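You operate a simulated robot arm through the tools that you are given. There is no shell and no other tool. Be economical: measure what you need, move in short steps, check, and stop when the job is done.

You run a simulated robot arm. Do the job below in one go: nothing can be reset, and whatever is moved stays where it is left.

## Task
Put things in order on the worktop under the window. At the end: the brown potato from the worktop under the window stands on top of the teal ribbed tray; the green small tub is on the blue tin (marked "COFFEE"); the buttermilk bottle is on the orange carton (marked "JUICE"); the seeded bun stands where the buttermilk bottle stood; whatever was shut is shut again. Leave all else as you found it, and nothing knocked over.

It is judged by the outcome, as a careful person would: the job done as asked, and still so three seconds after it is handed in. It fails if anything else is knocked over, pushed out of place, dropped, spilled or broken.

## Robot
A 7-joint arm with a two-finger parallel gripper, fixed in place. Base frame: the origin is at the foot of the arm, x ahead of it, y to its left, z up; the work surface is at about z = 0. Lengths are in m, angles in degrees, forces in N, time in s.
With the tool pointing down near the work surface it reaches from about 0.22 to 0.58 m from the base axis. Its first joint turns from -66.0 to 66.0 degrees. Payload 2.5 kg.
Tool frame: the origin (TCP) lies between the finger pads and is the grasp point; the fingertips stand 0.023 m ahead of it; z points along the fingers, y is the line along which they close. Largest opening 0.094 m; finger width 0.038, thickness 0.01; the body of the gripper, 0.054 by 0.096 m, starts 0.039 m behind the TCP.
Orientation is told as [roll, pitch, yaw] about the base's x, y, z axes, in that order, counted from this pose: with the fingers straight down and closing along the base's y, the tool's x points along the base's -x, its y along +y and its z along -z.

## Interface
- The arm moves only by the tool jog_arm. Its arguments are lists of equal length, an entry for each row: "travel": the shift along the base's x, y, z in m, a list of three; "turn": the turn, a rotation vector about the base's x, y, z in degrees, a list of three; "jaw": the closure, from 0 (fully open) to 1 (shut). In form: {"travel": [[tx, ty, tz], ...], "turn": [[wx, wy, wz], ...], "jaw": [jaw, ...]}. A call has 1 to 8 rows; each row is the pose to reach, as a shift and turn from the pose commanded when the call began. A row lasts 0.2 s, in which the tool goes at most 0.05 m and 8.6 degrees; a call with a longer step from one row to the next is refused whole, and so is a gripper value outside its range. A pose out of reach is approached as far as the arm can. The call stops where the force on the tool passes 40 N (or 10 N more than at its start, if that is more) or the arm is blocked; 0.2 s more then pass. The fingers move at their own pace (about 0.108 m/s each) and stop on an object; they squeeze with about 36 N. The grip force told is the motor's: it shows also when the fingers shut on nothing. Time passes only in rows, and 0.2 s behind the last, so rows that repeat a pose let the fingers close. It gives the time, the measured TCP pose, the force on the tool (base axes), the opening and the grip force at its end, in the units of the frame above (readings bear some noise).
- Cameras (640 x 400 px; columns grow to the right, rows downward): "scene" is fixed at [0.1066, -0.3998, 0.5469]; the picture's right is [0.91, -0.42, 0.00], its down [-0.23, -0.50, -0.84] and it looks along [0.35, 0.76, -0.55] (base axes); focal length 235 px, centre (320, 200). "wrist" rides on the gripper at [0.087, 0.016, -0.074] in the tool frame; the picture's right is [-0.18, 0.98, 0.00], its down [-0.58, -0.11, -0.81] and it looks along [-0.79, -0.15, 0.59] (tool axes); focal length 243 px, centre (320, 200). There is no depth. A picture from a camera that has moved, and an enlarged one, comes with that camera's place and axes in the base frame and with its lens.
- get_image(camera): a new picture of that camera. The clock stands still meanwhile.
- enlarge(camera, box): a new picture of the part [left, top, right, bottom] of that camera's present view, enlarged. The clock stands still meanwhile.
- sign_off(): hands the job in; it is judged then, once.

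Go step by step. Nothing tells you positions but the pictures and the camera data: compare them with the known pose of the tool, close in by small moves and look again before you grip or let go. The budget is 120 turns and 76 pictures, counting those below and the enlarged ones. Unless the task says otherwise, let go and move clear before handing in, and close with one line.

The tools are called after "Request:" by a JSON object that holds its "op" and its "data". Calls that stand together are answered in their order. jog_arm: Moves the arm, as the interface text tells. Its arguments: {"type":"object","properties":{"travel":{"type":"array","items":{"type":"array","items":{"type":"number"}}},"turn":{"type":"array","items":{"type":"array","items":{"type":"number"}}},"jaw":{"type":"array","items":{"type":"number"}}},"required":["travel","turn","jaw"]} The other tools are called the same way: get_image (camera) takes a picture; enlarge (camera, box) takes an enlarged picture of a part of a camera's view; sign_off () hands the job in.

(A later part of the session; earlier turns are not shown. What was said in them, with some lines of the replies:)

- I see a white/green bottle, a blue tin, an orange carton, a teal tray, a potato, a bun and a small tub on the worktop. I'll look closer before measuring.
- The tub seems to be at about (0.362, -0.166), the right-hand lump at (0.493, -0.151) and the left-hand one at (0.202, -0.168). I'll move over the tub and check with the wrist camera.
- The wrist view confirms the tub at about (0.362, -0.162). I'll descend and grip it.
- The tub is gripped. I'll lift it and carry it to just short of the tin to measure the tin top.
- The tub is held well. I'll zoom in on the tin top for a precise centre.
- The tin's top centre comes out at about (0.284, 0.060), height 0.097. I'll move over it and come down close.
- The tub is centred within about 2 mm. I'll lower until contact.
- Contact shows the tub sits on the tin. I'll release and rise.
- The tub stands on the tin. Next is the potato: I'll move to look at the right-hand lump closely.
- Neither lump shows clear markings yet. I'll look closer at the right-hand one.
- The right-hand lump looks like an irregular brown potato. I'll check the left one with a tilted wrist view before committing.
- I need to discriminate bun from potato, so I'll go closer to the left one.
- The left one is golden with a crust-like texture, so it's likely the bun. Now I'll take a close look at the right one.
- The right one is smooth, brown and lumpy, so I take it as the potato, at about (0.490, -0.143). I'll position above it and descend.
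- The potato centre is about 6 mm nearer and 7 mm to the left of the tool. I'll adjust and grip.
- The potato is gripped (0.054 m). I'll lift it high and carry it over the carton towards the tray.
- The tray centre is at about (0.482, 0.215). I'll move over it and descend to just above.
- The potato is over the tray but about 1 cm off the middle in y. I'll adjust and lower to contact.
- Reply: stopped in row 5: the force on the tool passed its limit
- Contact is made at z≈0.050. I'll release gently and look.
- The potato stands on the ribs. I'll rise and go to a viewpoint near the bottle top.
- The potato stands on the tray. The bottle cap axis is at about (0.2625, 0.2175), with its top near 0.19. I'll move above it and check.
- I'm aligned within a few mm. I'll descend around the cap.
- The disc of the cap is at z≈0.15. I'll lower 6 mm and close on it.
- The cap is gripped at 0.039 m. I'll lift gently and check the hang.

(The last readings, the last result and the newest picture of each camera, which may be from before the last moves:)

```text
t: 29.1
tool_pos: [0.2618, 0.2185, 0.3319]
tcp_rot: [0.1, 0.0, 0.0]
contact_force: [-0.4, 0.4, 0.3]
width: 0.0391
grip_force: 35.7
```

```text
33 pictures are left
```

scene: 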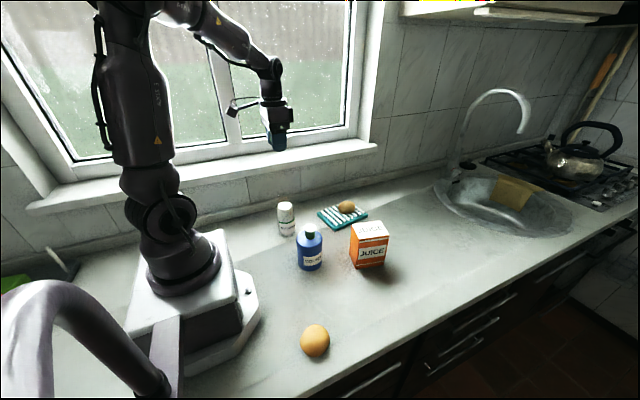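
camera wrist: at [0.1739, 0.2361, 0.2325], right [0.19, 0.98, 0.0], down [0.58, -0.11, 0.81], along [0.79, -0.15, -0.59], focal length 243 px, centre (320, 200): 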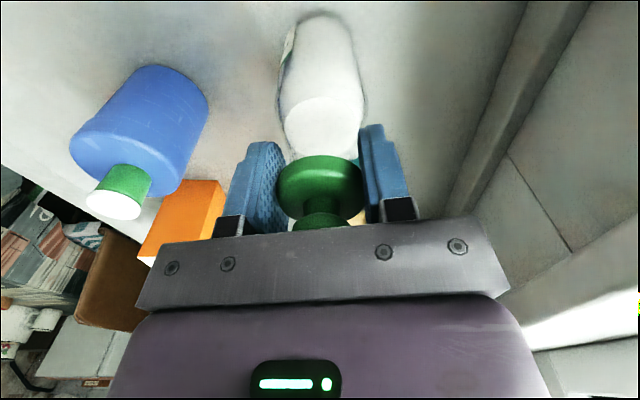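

The bottle stayed on the worktop, so the cap seems to have come off in the gripper. I'll look closely.

Request:
{"op": "enlarge", "data": {"camera": "scene", "box": [240, 90, 320, 240]}}

Request:
{"op": "get_image", "data": {"camera": "wrist"}}

```text
2.67 times, centred on (280, 165) of scene
camera zoom: at [0.1066, -0.3998, 0.5469], right [0.91, -0.42, 0.0], down [-0.23, -0.5, -0.84], along [0.35, 0.76, -0.55], focal length 626 px, centre (427, 293)
```

zoom: 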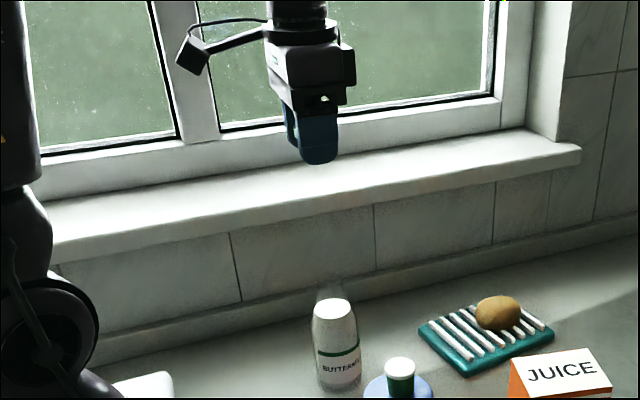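

```text
31 pictures are left
camera wrist: at [0.1737, 0.2357, 0.4076], right [0.19, 0.98, 0.0], down [0.58, -0.11, 0.81], along [0.79, -0.15, -0.59], focal length 243 px, centre (320, 200)
```

wrist: 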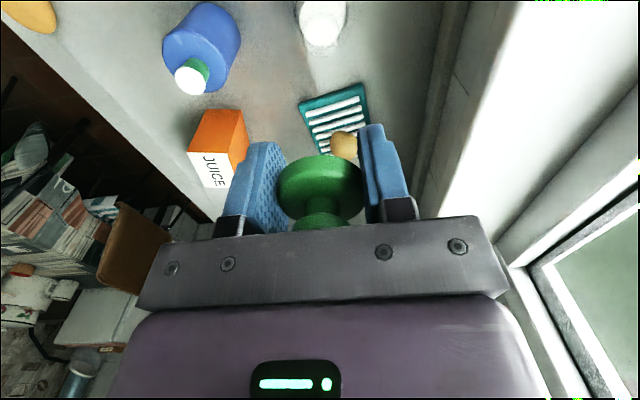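

The cap is a lift-off lid, so I'll put it straight back at the exact pose it came from and later grip the bottle by its body instead.

Request:
{"op": "jog_arm", "data": {"travel": [[0, 0, -0.04], [0, 0, -0.08], [0, 0, -0.12], [0, 0, -0.145], [0, 0, -0.16], [0, 0, -0.168], [0, 0, -0.172], [0, 0, -0.174]], "turn": [[0, 0, 0], [0, 0, 0], [0, 0, 0], [0, 0, 0], [0, 0, 0], [0, 0, 0], [0, 0, 0], [0, 0, 0]], "jaw": [0.85, 0.85, 0.85, 0.85, 0.85, 0.85, 0.85, 0.85]}}

Request:
{"op": "enlarge", "data": {"camera": "scene", "box": [255, 160, 315, 240]}}

```text
t: 30.9
tool_pos: [0.2607, 0.2193, 0.1589]
tcp_rot: [0.1, 0.1, -0.1]
contact_force: [-0.1, -0.4, -0.5]
width: 0.039
grip_force: 35.9
```

```text
5.00 times, centred on (285, 200) of scene
camera zoom: at [0.1066, -0.3998, 0.5469], right [0.91, -0.42, 0.0], down [-0.23, -0.5, -0.84], along [0.35, 0.76, -0.55], focal length 1173 px, centre (495, 200)
```

zoom: 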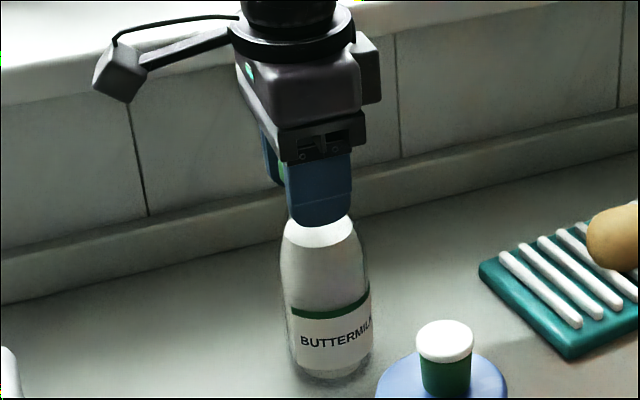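

I'll press down the last millimetre or two to seat it, watching force.

Request:
{"op": "jog_arm", "data": {"travel": [[0, 0, -0.001], [0, 0, -0.002], [0, 0, -0.002]], "turn": [[0, 0, 0], [0, 0, 0], [0, 0, 0]], "jaw": [0.85, 0.85, 0.85]}}

```text
t: 31.7
tool_pos: [0.2614, 0.2196, 0.1553]
tcp_rot: [0.1, 0.0, -0.1]
contact_force: [0.5, -0.1, 0.7]
width: 0.0393
grip_force: 36.2
```

Request:
{"op": "jog_arm", "data": {"travel": [[0, 0, -0.001], [0, 0, -0.002], [0, 0, -0.002]], "turn": [[0, 0, 0], [0, 0, 0], [0, 0, 0]], "jaw": [0.85, 0.85, 0.85]}}

Request:
{"op": "get_image", "data": {"camera": "wrist"}}

```text
t: 32.3
tool_pos: [0.263, 0.2213, 0.1575]
tcp_rot: [0.3, -0.3, -0.1]
contact_force: [-1.5, -1.1, 4.2]
width: 0.039
grip_force: 36.1
stopped in row 2: the force on the tool passed its limit (the readings are from after the stop); the commanded pose is now the measured one
```

```text
29 pictures are left
camera wrist: at [0.1745, 0.237, 0.2317], right [0.19, 0.98, 0.01], down [0.58, -0.11, 0.81], along [0.79, -0.15, -0.59], focal length 243 px, centre (320, 200)
```

wrist: 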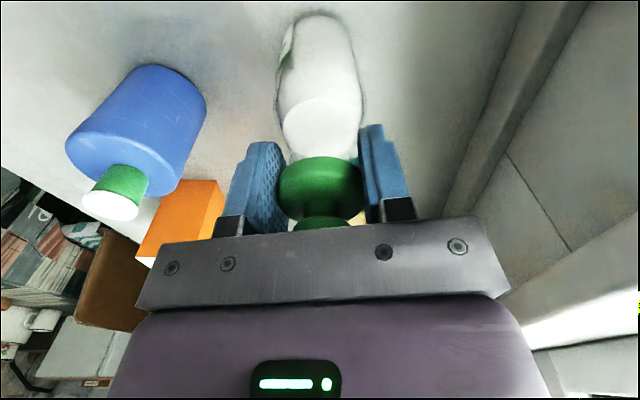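

Firm contact at the original height, so the cap is seated. I'll release and rise straight up.

Request:
{"op": "jog_arm", "data": {"travel": [[0, 0, 0], [0, 0, 0], [0, 0, 0], [0, 0, 0.03], [0, 0, 0.07], [0, 0, 0.11]], "turn": [[0, 0, 0], [0, 0, 0], [0, 0, 0], [0, 0, 0], [0, 0, 0], [0, 0, 0]], "jaw": [0.4, 0.2, 0, 0, 0, 0]}}

Request:
{"op": "enlarge", "data": {"camera": "scene", "box": [255, 160, 315, 240]}}

Request:
{"op": "get_image", "data": {"camera": "wrist"}}

```text
t: 33.7
tool_pos: [0.262, 0.2189, 0.267]
tcp_rot: [0.3, -0.1, -0.1]
contact_force: [0.8, -0.3, 0.3]
width: 0.0941
grip_force: 0.1
```

```text
5.00 times, centred on (285, 200) of scene
camera zoom: at [0.1066, -0.3998, 0.5469], right [0.91, -0.42, 0.0], down [-0.23, -0.5, -0.84], along [0.35, 0.76, -0.55], focal length 1173 px, centre (495, 200)
```

zoom: 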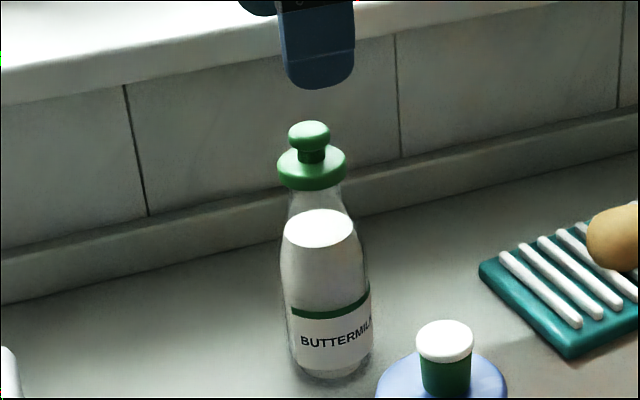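

```text
27 pictures are left
camera wrist: at [0.1742, 0.2363, 0.3418], right [0.19, 0.98, 0.01], down [0.58, -0.11, 0.81], along [0.79, -0.15, -0.59], focal length 243 px, centre (320, 200)
```

wrist: 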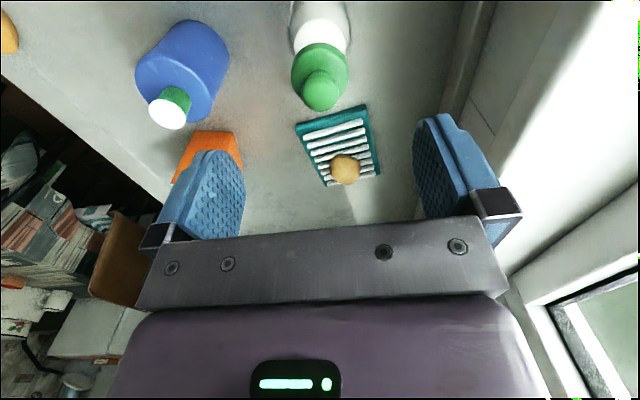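

The cap is back on, level. I'll take the bottle by its body with the tool tilted outward, so first I turn the tool to face along the bottle's bearing, up in clear air.

Request:
{"op": "jog_arm", "data": {"travel": [[-0.004, -0.003, 0.005], [-0.006, -0.005, 0.01], [-0.009, -0.007, 0.015], [-0.011, -0.009, 0.015], [-0.011, -0.009, 0.015]], "turn": [[0, 0, 8], [0, 0, 16], [0, 0, 24], [0, 0, 32], [0, 0, 40]], "jaw": [0, 0, 0, 0, 0]}}

Request:
{"op": "jog_arm", "data": {"travel": [[0, 0, 0], [0, 0, 0], [0, 0, 0], [0, 0, 0], [0, 0, 0], [0, 0, 0], [0, 0, 0]], "turn": [[4.82, -5.75, 0], [9.64, -11.49, 0], [14.46, -17.24, 0], [19.28, -22.98, 0], [24.1, -28.73, 0], [28.92, -34.47, 0], [33.42, -39.83, 0]], "jaw": [0, 0, 0, 0, 0, 0, 0]}}

Request:
{"op": "get_image", "data": {"camera": "scene"}}

```text
t: 34.9
tool_pos: [0.2509, 0.2124, 0.2812]
tcp_rot: [0.3, -0.2, 40.2]
contact_force: [0.2, -0.9, -0.4]
width: 0.0937
grip_force: 0.1
```

```text
t: 36.5
tool_pos: [0.2635, 0.2211, 0.2886]
tcp_rot: [0.5, -52.3, 39.7]
contact_force: [0.3, 1.1, -0.2]
width: 0.0938
grip_force: 0.1
out of reach, approached as far as the arm can: row 7
```

```text
26 pictures are left
```

scene: 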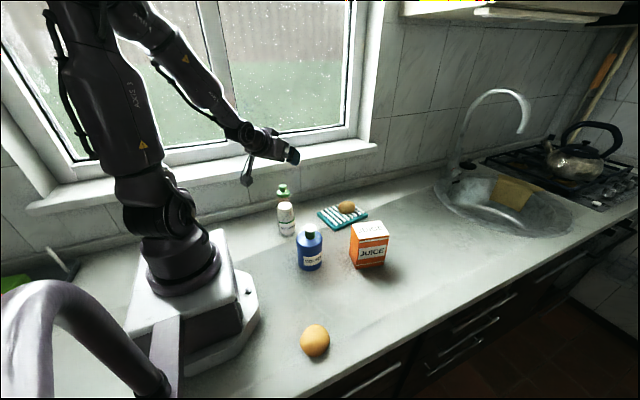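

The arm is at its inner reach limit in that heading. I'll swing the tool heading to straight along +x, which puts the wrist further from the base.

Request:
{"op": "jog_arm", "data": {"travel": [[0, 0, 0], [0, 0, 0], [0, 0, 0], [0, 0, 0], [0, 0, 0], [0, 0, 0]], "turn": [[0, 0, -7], [0, 0, -14], [0, 0, -21], [0, 0, -28], [0, 0, -35], [0, 0, -40]], "jaw": [0, 0, 0, 0, 0, 0]}}

```text
t: 37.9
tool_pos: [0.264, 0.2227, 0.2878]
tcp_rot: [0.4, -52.2, -0.1]
contact_force: [-0.1, 0.2, -0.3]
width: 0.0941
grip_force: 0.1
```

Reachable now. I'll move to directly above the grasp spot and down to z≈0.20, then look.

Request:
{"op": "jog_arm", "data": {"travel": [[-0.016, -0.0035, -0.01], [-0.016, -0.0035, -0.05], [-0.016, -0.0035, -0.088]], "turn": [[0, 0, 0], [0, 0, 0], [0, 0, 0]], "jaw": [0, 0, 0]}}

Request:
{"op": "get_image", "data": {"camera": "wrist"}}

Request:
{"op": "enlarge", "data": {"camera": "scene", "box": [225, 140, 345, 240]}}

```text
t: 38.7
tool_pos: [0.249, 0.2192, 0.2002]
tcp_rot: [0.5, -52.2, 0.0]
contact_force: [0.1, -0.2, -0.5]
width: 0.0943
grip_force: 0.1
```

```text
25 pictures are left
camera wrist: at [0.1364, 0.235, 0.1781], right [0.11, 0.98, 0.15], down [-0.28, -0.11, 0.95], along [0.95, -0.15, 0.26], focal length 243 px, centre (320, 200)
```

wrist: 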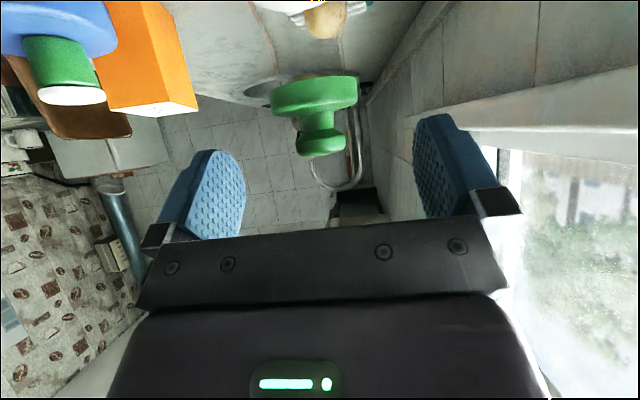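

```text
4.00 times, centred on (285, 190) of scene
camera zoom: at [0.1065, -0.3998, 0.5469], right [0.91, -0.42, 0.0], down [-0.23, -0.5, -0.84], along [0.35, 0.76, -0.55], focal length 939 px, centre (460, 240)
```

zoom: 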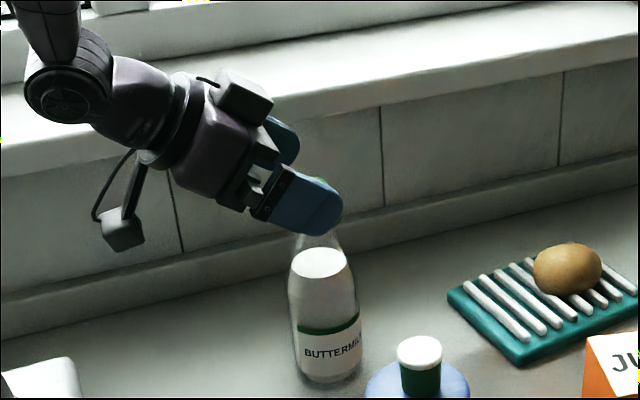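

The bottle is centred between the fingers. I'll descend part-way along it, 2 mm further back, and check clearance.

Request:
{"op": "jog_arm", "data": {"travel": [[-0.002, 0.001, -0.03], [-0.002, 0.001, -0.06], [-0.002, 0.001, -0.085]], "turn": [[0, 0, 0], [0, 0, 0], [0, 0, 0]], "jaw": [0, 0, 0]}}

Request:
{"op": "get_image", "data": {"camera": "wrist"}}

Request:
{"op": "enlarge", "data": {"camera": "scene", "box": [235, 160, 315, 240]}}

```text
t: 39.5
tool_pos: [0.2465, 0.2223, 0.1158]
tcp_rot: [0.4, -52.3, -0.2]
contact_force: [0.6, 0.4, -0.7]
width: 0.0939
grip_force: 0.1
```

```text
23 pictures are left
camera wrist: at [0.134, 0.2377, 0.0942], right [0.11, 0.98, 0.15], down [-0.28, -0.11, 0.95], along [0.95, -0.15, 0.26], focal length 243 px, centre (320, 200)
```

wrist: 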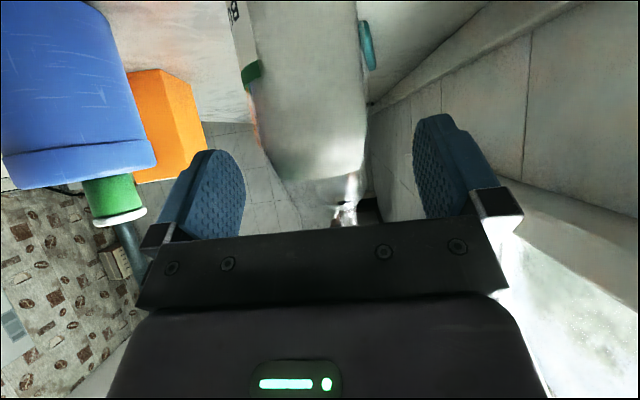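

```text
5.00 times, centred on (275, 200) of scene
camera zoom: at [0.1066, -0.3998, 0.5469], right [0.91, -0.42, 0.0], down [-0.23, -0.5, -0.84], along [0.35, 0.76, -0.55], focal length 1173 px, centre (545, 200)
```

zoom: 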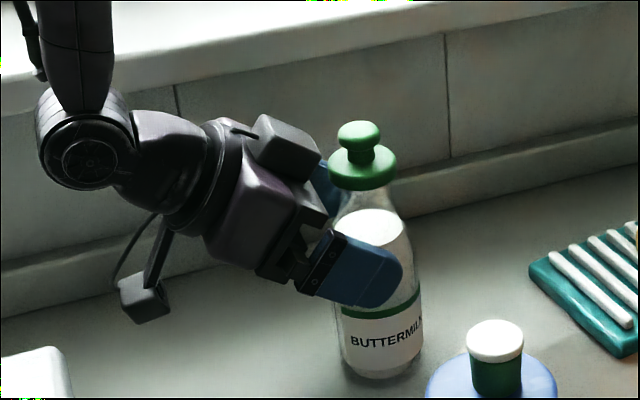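

Clear so far. I'll descend to the body and close.

Request:
{"op": "jog_arm", "data": {"travel": [[0, -0.001, -0.02], [0, -0.001, -0.035], [0, -0.001, -0.045], [0, -0.001, -0.045]], "turn": [[0, 0, 0], [0, 0, 0], [0, 0, 0], [0, 0, 0]], "jaw": [0, 0, 0, 0]}}

Request:
{"op": "enlarge", "data": {"camera": "scene", "box": [235, 160, 315, 240]}}

```text
t: 40.5
tool_pos: [0.246, 0.2206, 0.0714]
tcp_rot: [0.4, -52.3, 0.0]
contact_force: [-0.2, -0.5, 0.5]
width: 0.0942
grip_force: 0.0
```

```text
5.00 times, centred on (275, 200) of scene
camera zoom: at [0.1066, -0.3998, 0.5469], right [0.91, -0.42, 0.0], down [-0.23, -0.5, -0.84], along [0.35, 0.76, -0.55], focal length 1173 px, centre (545, 200)
```

zoom: 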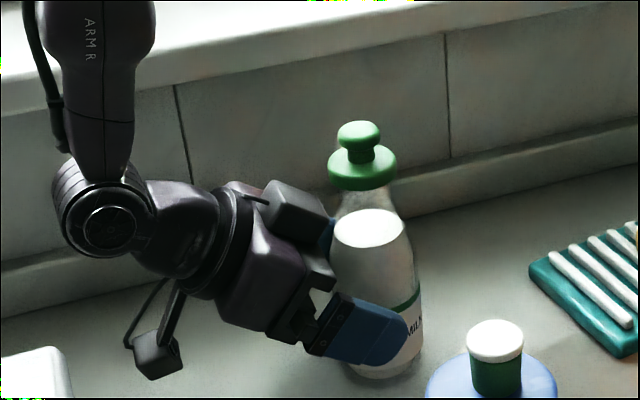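

Positioned with no contact. Closing on the bottle body.

Request:
{"op": "jog_arm", "data": {"travel": [[0.001, 0, 0], [0.002, 0, 0], [0.002, 0, 0], [0.002, 0, 0]], "turn": [[0, 0, 0], [0, 0, 0], [0, 0, 0], [0, 0, 0]], "jaw": [0.2, 0.6, 0.6, 0.6]}}

Request:
{"op": "jog_arm", "data": {"travel": [[0, 0, 0.005], [0, 0, 0.015], [0, 0, 0.03], [0, 0, 0.045]], "turn": [[0, 0, 0], [0, 0, 0], [0, 0, 0], [0, 0, 0]], "jaw": [0.6, 0.6, 0.6, 0.6]}}

Request:
{"op": "enlarge", "data": {"camera": "scene", "box": [235, 140, 315, 240]}}

```text
t: 41.5
tool_pos: [0.2492, 0.2198, 0.0721]
tcp_rot: [0.4, -52.3, 0.0]
contact_force: [-3.8, -0.1, 5.1]
width: 0.0594
grip_force: 36.5
```

```text
t: 42.5
tool_pos: [0.2482, 0.22, 0.1153]
tcp_rot: [0.4, -52.2, -0.1]
contact_force: [0.7, 0.0, -4.7]
width: 0.0592
grip_force: 36.2
```

```text
4.00 times, centred on (275, 190) of scene
camera zoom: at [0.1066, -0.3998, 0.5469], right [0.91, -0.42, 0.0], down [-0.23, -0.5, -0.84], along [0.35, 0.76, -0.55], focal length 939 px, centre (500, 240)
```

zoom: 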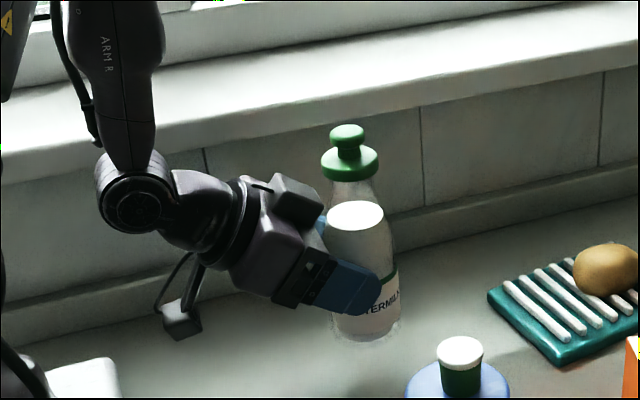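

The bottle is lifted upright and capped. I'll raise it clear and carry it over the carton at moderate speed.

Request:
{"op": "jog_arm", "data": {"travel": [[0, 0, 0.03], [0, 0, 0.065], [0, 0, 0.1], [0, 0, 0.135], [0.01, -0.01, 0.155], [0.03, -0.035, 0.155], [0.05, -0.06, 0.155], [0.07, -0.085, 0.155]], "turn": [[0, 0, 0], [0, 0, 0], [0, 0, 0], [0, 0, 0], [0, 0, 0], [0, 0, 0], [0, 0, 0], [0, 0, 0]], "jaw": [0.6, 0.6, 0.6, 0.6, 0.6, 0.6, 0.6, 0.6]}}

Request:
{"op": "jog_arm", "data": {"travel": [[0.02, -0.025, 0], [0.04, -0.05, 0], [0.06, -0.075, 0], [0.08, -0.1, 0], [0.1, -0.125, 0], [0.111, -0.139, 0], [0.111, -0.139, 0]], "turn": [[0, 0, 0], [0, 0, 0], [0, 0, 0], [0, 0, 0], [0, 0, 0], [0, 0, 0], [0, 0, 0]], "jaw": [0.6, 0.6, 0.6, 0.6, 0.6, 0.6, 0.6]}}

Request:
{"op": "enlarge", "data": {"camera": "scene", "box": [290, 110, 450, 270]}}

```text
t: 44.3
tool_pos: [0.3172, 0.1329, 0.2702]
tcp_rot: [0.2, -52.2, -0.1]
contact_force: [-0.1, -0.1, -4.0]
width: 0.059
grip_force: 36.1
```

```text
t: 45.9
tool_pos: [0.4285, -0.0048, 0.2721]
tcp_rot: [0.4, -52.2, -0.2]
contact_force: [0.3, -0.2, -5.5]
width: 0.059
grip_force: 36.0
```

```text
2.50 times, centred on (370, 190) of scene
camera zoom: at [0.1066, -0.3998, 0.5469], right [0.91, -0.42, 0.0], down [-0.23, -0.5, -0.84], along [0.35, 0.76, -0.55], focal length 587 px, centre (195, 225)
```

zoom: 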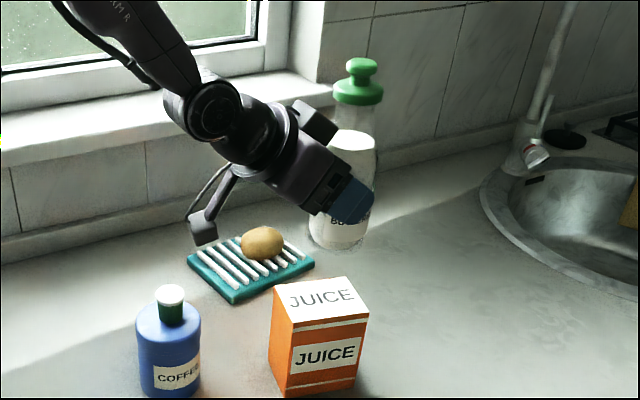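

The bottle is above the carton. I'll lower to about 1.5 cm above and check alignment.

Request:
{"op": "jog_arm", "data": {"travel": [[0, 0, -0.025], [0, 0, -0.05], [0, 0, -0.065], [0, 0, -0.065]], "turn": [[0, 0, 0], [0, 0, 0], [0, 0, 0], [0, 0, 0]], "jaw": [0.6, 0.6, 0.6, 0.6]}}

Request:
{"op": "enlarge", "data": {"camera": "scene", "box": [330, 190, 410, 270]}}

Request:
{"op": "get_image", "data": {"camera": "wrist"}}

```text
t: 46.9
tool_pos: [0.4294, -0.005, 0.2049]
tcp_rot: [0.5, -52.2, -0.2]
contact_force: [0.8, -0.8, -5.3]
width: 0.0592
grip_force: 35.6
```

```text
5.00 times, centred on (370, 230) of scene
camera zoom: at [0.1066, -0.3998, 0.5469], right [0.91, -0.42, 0.0], down [-0.23, -0.5, -0.84], along [0.35, 0.76, -0.55], focal length 1173 px, centre (70, 50)
```

zoom: 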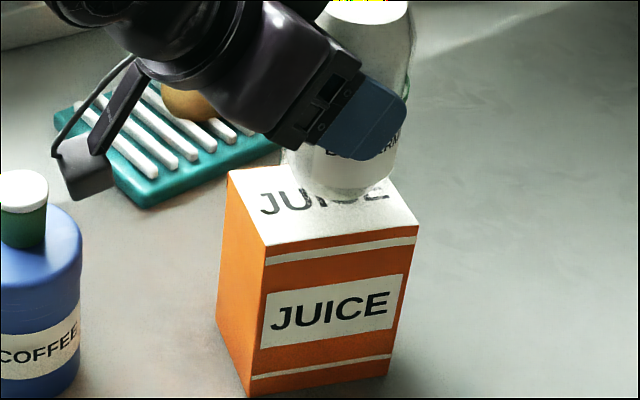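

```text
17 pictures are left
camera wrist: at [0.3163, 0.0117, 0.1828], right [0.11, 0.98, 0.15], down [-0.28, -0.11, 0.95], along [0.95, -0.15, 0.26], focal length 243 px, centre (320, 200)
```

wrist: 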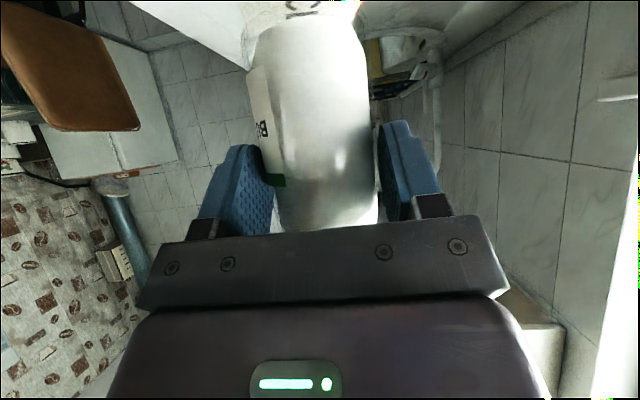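

In the image the bottle is about 12 mm too far in +x relative to the carton's centre. I'll correct and recheck.

Request:
{"op": "jog_arm", "data": {"travel": [[-0.006, -0.001, 0], [-0.012, -0.002, -0.004], [-0.012, -0.002, -0.008], [-0.012, -0.002, -0.008]], "turn": [[0, 0, 0], [0, 0, 0], [0, 0, 0], [0, 0, 0]], "jaw": [0.6, 0.6, 0.6, 0.6]}}

Request:
{"op": "enlarge", "data": {"camera": "scene", "box": [340, 200, 400, 240]}}

```text
t: 47.9
tool_pos: [0.4171, -0.0075, 0.1984]
tcp_rot: [0.3, -52.2, -0.2]
contact_force: [0.0, 0.1, -4.5]
width: 0.0591
grip_force: 36.0
```

```text
10.00 times, centred on (370, 220) of scene
camera zoom: at [0.1066, -0.3998, 0.5469], right [0.91, -0.42, 0.0], down [-0.23, -0.5, -0.84], along [0.35, 0.76, -0.55], focal length 2347 px, centre (-180, 0)
```

zoom: 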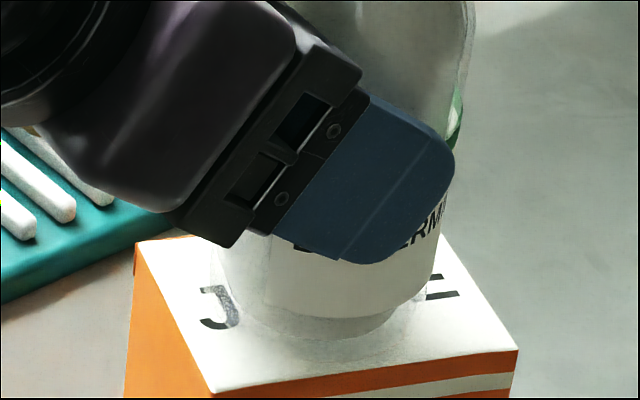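

Now it's centred on the carton. I'll lower to contact.

Request:
{"op": "jog_arm", "data": {"travel": [[0, 0, -0.002], [0, 0, -0.004], [0, 0, -0.005], [0, 0, -0.006]], "turn": [[0, 0, 0], [0, 0, 0], [0, 0, 0], [0, 0, 0]], "jaw": [0.6, 0.6, 0.6, 0.6]}}

```text
t: 48.9
tool_pos: [0.4162, -0.006, 0.1914]
tcp_rot: [0.3, -52.2, -0.2]
contact_force: [-0.4, -0.5, -5.6]
width: 0.059
grip_force: 35.6
```

Request:
{"op": "jog_arm", "data": {"travel": [[0, 0, -0.001], [0, 0, -0.002], [0, 0, -0.003]], "turn": [[0, 0, 0], [0, 0, 0], [0, 0, 0]], "jaw": [0.6, 0.6, 0.6]}}

```text
t: 49.7
tool_pos: [0.4185, -0.0071, 0.1905]
tcp_rot: [0.3, -52.7, 0.0]
contact_force: [-4.8, -0.6, 16.3]
width: 0.0591
grip_force: 36.0
```

The bottle now rests on the carton. I'll ease the pressure a little, open, then check.

Request:
{"op": "jog_arm", "data": {"travel": [[0, 0, 0.0015], [0, 0, 0.002], [0, 0, 0.002], [0, 0, 0.002], [0, 0, 0.002]], "turn": [[0, 0, 0], [0, 0, 0], [0, 0, 0], [0, 0, 0], [0, 0, 0]], "jaw": [0.6, 0.6, 0.3, 0.1, 0]}}

Request:
{"op": "enlarge", "data": {"camera": "scene", "box": [320, 150, 420, 270]}}

```text
t: 50.9
tool_pos: [0.4179, -0.0059, 0.1901]
tcp_rot: [0.5, -52.2, -0.1]
contact_force: [-0.2, -0.3, -0.7]
width: 0.094
grip_force: 0.0
```

```text
3.33 times, centred on (370, 210) of scene
camera zoom: at [0.1066, -0.3998, 0.5469], right [0.91, -0.42, 0.0], down [-0.23, -0.5, -0.84], along [0.35, 0.76, -0.55], focal length 782 px, centre (153, 167)
```

zoom: 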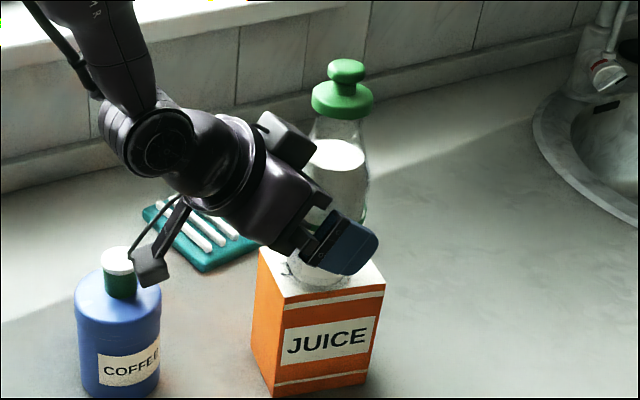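

The bottle stands on the carton. I'll back the gripper out along its axis, then straighten it high up, away from the bottle.

Request:
{"op": "jog_arm", "data": {"travel": [[-0.016, 0, 0.0125], [-0.04, 0, 0.031], [-0.075, 0, 0.06], [-0.1, 0, 0.1]], "turn": [[0, 0, 0], [0, 0, 0], [0, 0, 0], [0, 0, 0]], "jaw": [0, 0, 0, 0]}}

Request:
{"op": "jog_arm", "data": {"travel": [[-0.01, -0.015, 0.01], [-0.02, -0.035, 0.02], [-0.035, -0.06, 0.03], [-0.05, -0.09, 0.03], [-0.065, -0.12, 0.02], [-0.075, -0.14, 0], [-0.08, -0.155, -0.02]], "turn": [[0, 7.5, 0], [0, 15, 0], [0, 22.5, 0], [0, 30, 0], [0, 37.5, 0], [0, 45, 0], [0, 52.2, 0]], "jaw": [0, 0, 0, 0, 0, 0, 0]}}

Request:
{"op": "get_image", "data": {"camera": "scene"}}

```text
t: 51.9
tool_pos: [0.3402, -0.0061, 0.3011]
tcp_rot: [0.3, -52.1, -0.2]
contact_force: [0.7, 0.0, 0.1]
width: 0.0942
grip_force: 0.2
out of reach, approached as far as the arm can: row 3, 4
```

```text
t: 53.5
tool_pos: [0.2596, -0.1632, 0.2798]
tcp_rot: [0.3, 0.0, -0.2]
contact_force: [-0.5, -0.1, 0.5]
width: 0.094
grip_force: 0.0
```

```text
14 pictures are left
```

scene: 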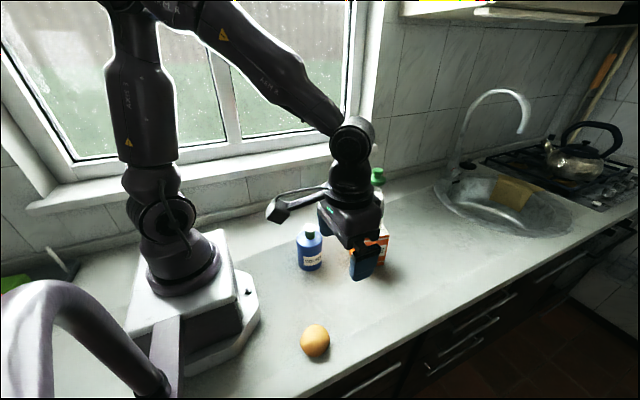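

All is standing. Next I go above the bun.

Request:
{"op": "jog_arm", "data": {"travel": [[-0.02, 0.001, -0.04], [-0.04, 0.002, -0.08], [-0.055, 0.003, -0.12], [-0.0595, 0.003, -0.16], [-0.0595, 0.003, -0.18]], "turn": [[0, 0, 0], [0, 0, 0], [0, 0, 0], [0, 0, 0], [0, 0, 0]], "jaw": [0, 0, 0, 0, 0]}}

Request:
{"op": "get_image", "data": {"camera": "wrist"}}

```text
t: 54.7
tool_pos: [0.2004, -0.1593, 0.1004]
tcp_rot: [0.4, -0.1, 0.0]
contact_force: [0.6, -0.5, 0.2]
width: 0.0939
grip_force: 0.1
```

```text
13 pictures are left
camera wrist: at [0.1136, -0.1431, 0.1749], right [0.19, 0.98, 0.0], down [0.58, -0.11, 0.81], along [0.79, -0.15, -0.59], focal length 243 px, centre (320, 200)
```

wrist: 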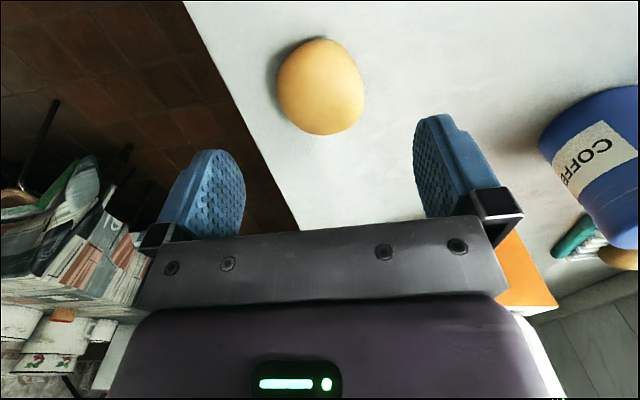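

The bun is centred under the gripper. I'll descend and grip.

Request:
{"op": "jog_arm", "data": {"travel": [[-0.003, 0, -0.04], [-0.003, 0, -0.065], [-0.003, 0, -0.074], [-0.003, 0, -0.074], [-0.003, 0, -0.074], [-0.003, 0, -0.074]], "turn": [[0, 0, 0], [0, 0, 0], [0, 0, 0], [0, 0, 0], [0, 0, 0], [0, 0, 0]], "jaw": [0, 0, 0, 0.7, 0.7, 0.7]}}

Request:
{"op": "get_image", "data": {"camera": "wrist"}}

```text
t: 56.1
tool_pos: [0.197, -0.1603, 0.0272]
tcp_rot: [0.3, 0.1, 0.0]
contact_force: [-0.6, 0.1, -0.6]
width: 0.0594
grip_force: 13.4
```

```text
12 pictures are left
camera wrist: at [0.1107, -0.1432, 0.102], right [0.19, 0.98, 0.01], down [0.58, -0.11, 0.81], along [0.79, -0.15, -0.59], focal length 243 px, centre (320, 200)
```

wrist: 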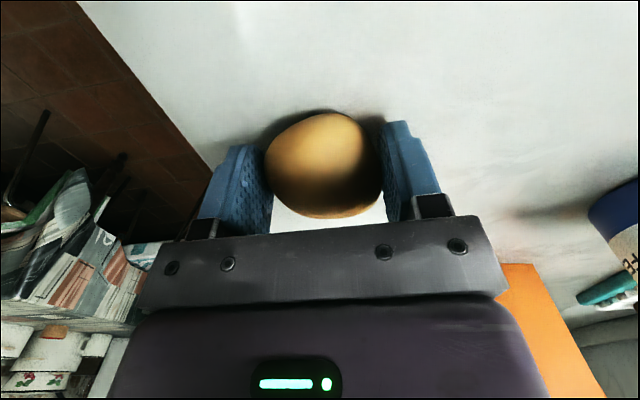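

The grip force is lower than usual, so the bun may be soft. I'll limit the closure and check before lifting.

Request:
{"op": "jog_arm", "data": {"travel": [[0, 0, 0], [0, 0, 0]], "turn": [[0, 0, 0], [0, 0, 0]], "jaw": [0.45, 0.45]}}

```text
t: 56.7
tool_pos: [0.1975, -0.1589, 0.0279]
tcp_rot: [0.3, -0.1, -0.1]
contact_force: [0.2, -0.3, 0.0]
width: 0.059
grip_force: 14.2
```

The hold is stable. Lifting and carrying it towards the bottle's old spot.

Request:
{"op": "jog_arm", "data": {"travel": [[0, 0, 0.02], [0, 0, 0.05], [0, 0, 0.09], [0, 0.005, 0.13], [0.005, 0.02, 0.165], [0.012, 0.055, 0.19], [0.02, 0.095, 0.2], [0.03, 0.135, 0.2]], "turn": [[0, 0, 0], [0, 0, 0], [0, 0, 0], [0, 0, 0], [0, 0, 0], [0, 0, 0], [0, 0, 0], [0, 0, 0]], "jaw": [0.45, 0.45, 0.45, 0.45, 0.45, 0.45, 0.45, 0.45]}}

Request:
{"op": "get_image", "data": {"camera": "wrist"}}

```text
t: 58.5
tool_pos: [0.2266, -0.0248, 0.2267]
tcp_rot: [0.3, -0.1, -0.2]
contact_force: [0.5, 0.4, -0.5]
width: 0.0592
grip_force: 13.9
```

```text
11 pictures are left
camera wrist: at [0.141, -0.0085, 0.3019], right [0.19, 0.98, 0.0], down [0.58, -0.11, 0.81], along [0.79, -0.15, -0.59], focal length 243 px, centre (320, 200)
```

wrist: 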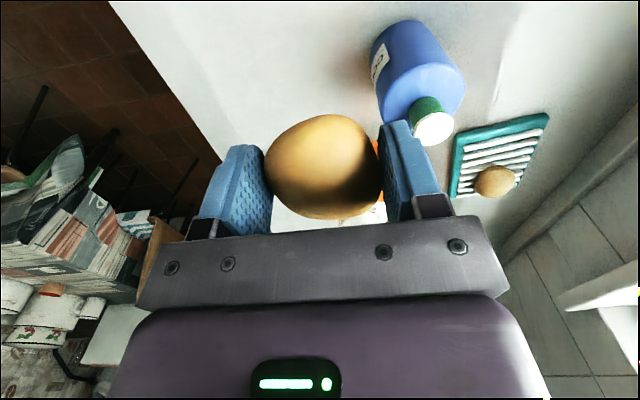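

The bun is held. I'll carry it on to above the bottle's former spot.

Request:
{"op": "jog_arm", "data": {"travel": [[0.003, 0.035, 0.005], [0.006, 0.075, 0.005], [0.012, 0.115, 0.005], [0.018, 0.155, 0.005], [0.026, 0.195, 0], [0.033, 0.23, -0.01], [0.0355, 0.2435, -0.04], [0.0355, 0.2435, -0.08]], "turn": [[0, 0, 0], [0, 0, 0], [0, 0, 0], [0, 0, 0], [0, 0, 0], [0, 0, 0], [0, 0, 0], [0, 0, 0]], "jaw": [0.45, 0.45, 0.45, 0.45, 0.45, 0.45, 0.45, 0.45]}}

Request:
{"op": "jog_arm", "data": {"travel": [[0, 0, -0.04], [0, 0, -0.075], [0, 0, -0.1], [0, 0, -0.113], [0, 0, -0.116]], "turn": [[0, 0, 0], [0, 0, 0], [0, 0, 0], [0, 0, 0], [0, 0, 0]], "jaw": [0.45, 0.45, 0.45, 0.45, 0.45]}}

Request:
{"op": "enlarge", "data": {"camera": "scene", "box": [240, 170, 340, 260]}}

```text
t: 60.3
tool_pos: [0.2622, 0.219, 0.147]
tcp_rot: [0.3, 0.0, -0.1]
contact_force: [-0.5, -0.7, -0.2]
width: 0.0592
grip_force: 14.0
```

```text
t: 61.5
tool_pos: [0.2632, 0.2186, 0.0311]
tcp_rot: [0.3, -0.1, -0.1]
contact_force: [0.8, -0.2, -1.2]
width: 0.0592
grip_force: 14.4
```

```text
4.44 times, centred on (290, 215) of scene
camera zoom: at [0.1066, -0.3998, 0.5469], right [0.91, -0.42, 0.0], down [-0.23, -0.5, -0.84], along [0.35, 0.76, -0.55], focal length 1043 px, centre (453, 133)
```

zoom: 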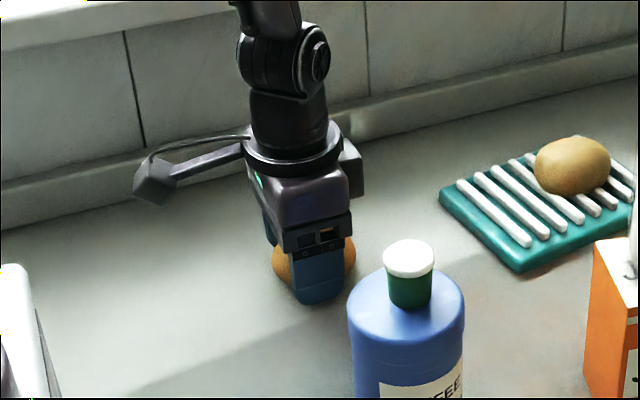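

In place with about 3 mm to go. Lowering and releasing.

Request:
{"op": "jog_arm", "data": {"travel": [[0, 0, -0.002], [0, 0, -0.003], [0, 0, -0.003], [0, 0, -0.003], [0, 0, -0.003], [0, 0, -0.003]], "turn": [[0, 0, 0], [0, 0, 0], [0, 0, 0], [0, 0, 0], [0, 0, 0], [0, 0, 0]], "jaw": [0.45, 0.45, 0.45, 0.3, 0.15, 0]}}

Request:
{"op": "jog_arm", "data": {"travel": [[0, 0, 0.03], [0, 0, 0.07], [0, 0, 0.115], [0, 0, 0.16], [0, 0, 0.2], [0, 0, 0.23]], "turn": [[0, 0, 0], [0, 0, 0], [0, 0, 0], [0, 0, 0], [0, 0, 0], [0, 0, 0]], "jaw": [0, 0, 0, 0, 0, 0]}}

Request:
{"op": "enlarge", "data": {"camera": "scene", "box": [250, 150, 410, 280]}}

Request:
{"op": "get_image", "data": {"camera": "scene"}}

```text
t: 62.9
tool_pos: [0.2623, 0.2194, 0.0284]
tcp_rot: [0.3, 0.0, -0.1]
contact_force: [0.4, -0.9, 0.4]
width: 0.094
grip_force: 0.1
```

```text
t: 64.3
tool_pos: [0.2618, 0.2186, 0.2578]
tcp_rot: [0.4, 0.0, -0.1]
contact_force: [-0.1, 0.2, -0.7]
width: 0.0937
grip_force: 0.0
```

```text
3.08 times, centred on (330, 215) of scene
camera zoom: at [0.1066, -0.3998, 0.5469], right [0.91, -0.42, 0.0], down [-0.23, -0.5, -0.84], along [0.35, 0.76, -0.55], focal length 722 px, centre (289, 154)
```

zoom: 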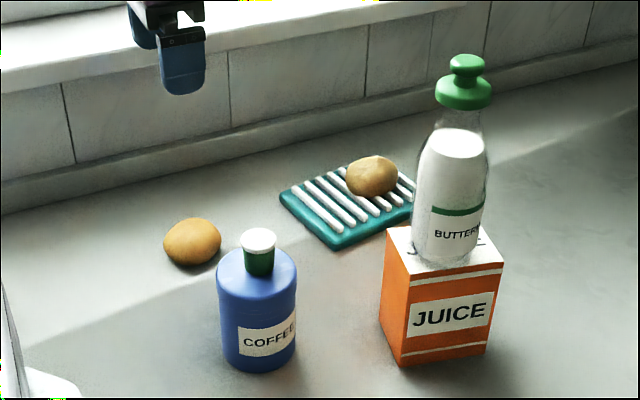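

```text
8 pictures are left
```

scene: 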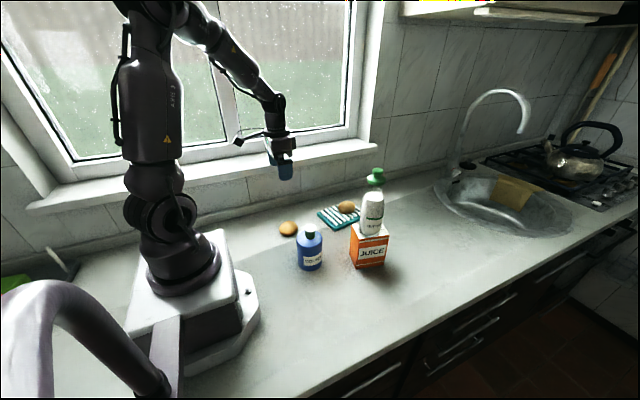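

Everything appears in place. One last close look to confirm which lump is potato and which is bun.

Request:
{"op": "enlarge", "data": {"camera": "scene", "box": [325, 192, 367, 222]}}

Request:
{"op": "enlarge", "data": {"camera": "scene", "box": [270, 214, 312, 244]}}

```text
13.33 times, centred on (346, 207) of scene
camera zoom: at [0.1066, -0.3998, 0.5469], right [0.91, -0.42, 0.0], down [-0.23, -0.5, -0.84], along [0.35, 0.76, -0.55], focal length 3129 px, centre (-27, 107)
```

zoom: 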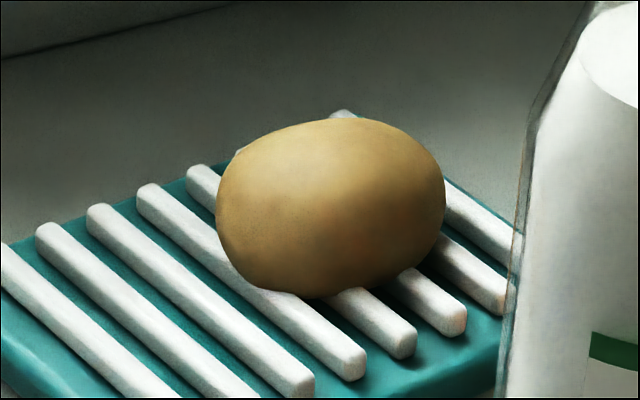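

```text
13.33 times, centred on (291, 229) of scene
camera zoom: at [0.1066, -0.3998, 0.5469], right [0.91, -0.42, 0.0], down [-0.23, -0.5, -0.84], along [0.35, 0.76, -0.55], focal length 3129 px, centre (707, -187)
```

zoom: 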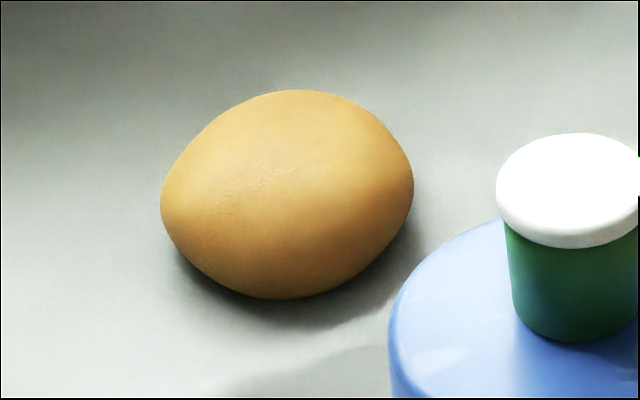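

The object on the tray is hard, brown and lumpy, so it is the potato. The one at the bottle's old spot is golden, softer in the grip and crust-textured, so it is the bun. All items are stable and the gripper is clear, so I'm handing in.

Request:
{"op": "sign_off", "data": {}}

```text
The job is handed in.
```

The job is handed in: the potato is on the tray, the tub on the coffee tin, the buttermilk on the juice carton and the bun where the bottle stood. The bottle's cap lifted off on my first grip; I put it straight back on. No seeds were visible on the bun, so I told it from the potato by colour, texture and softness.
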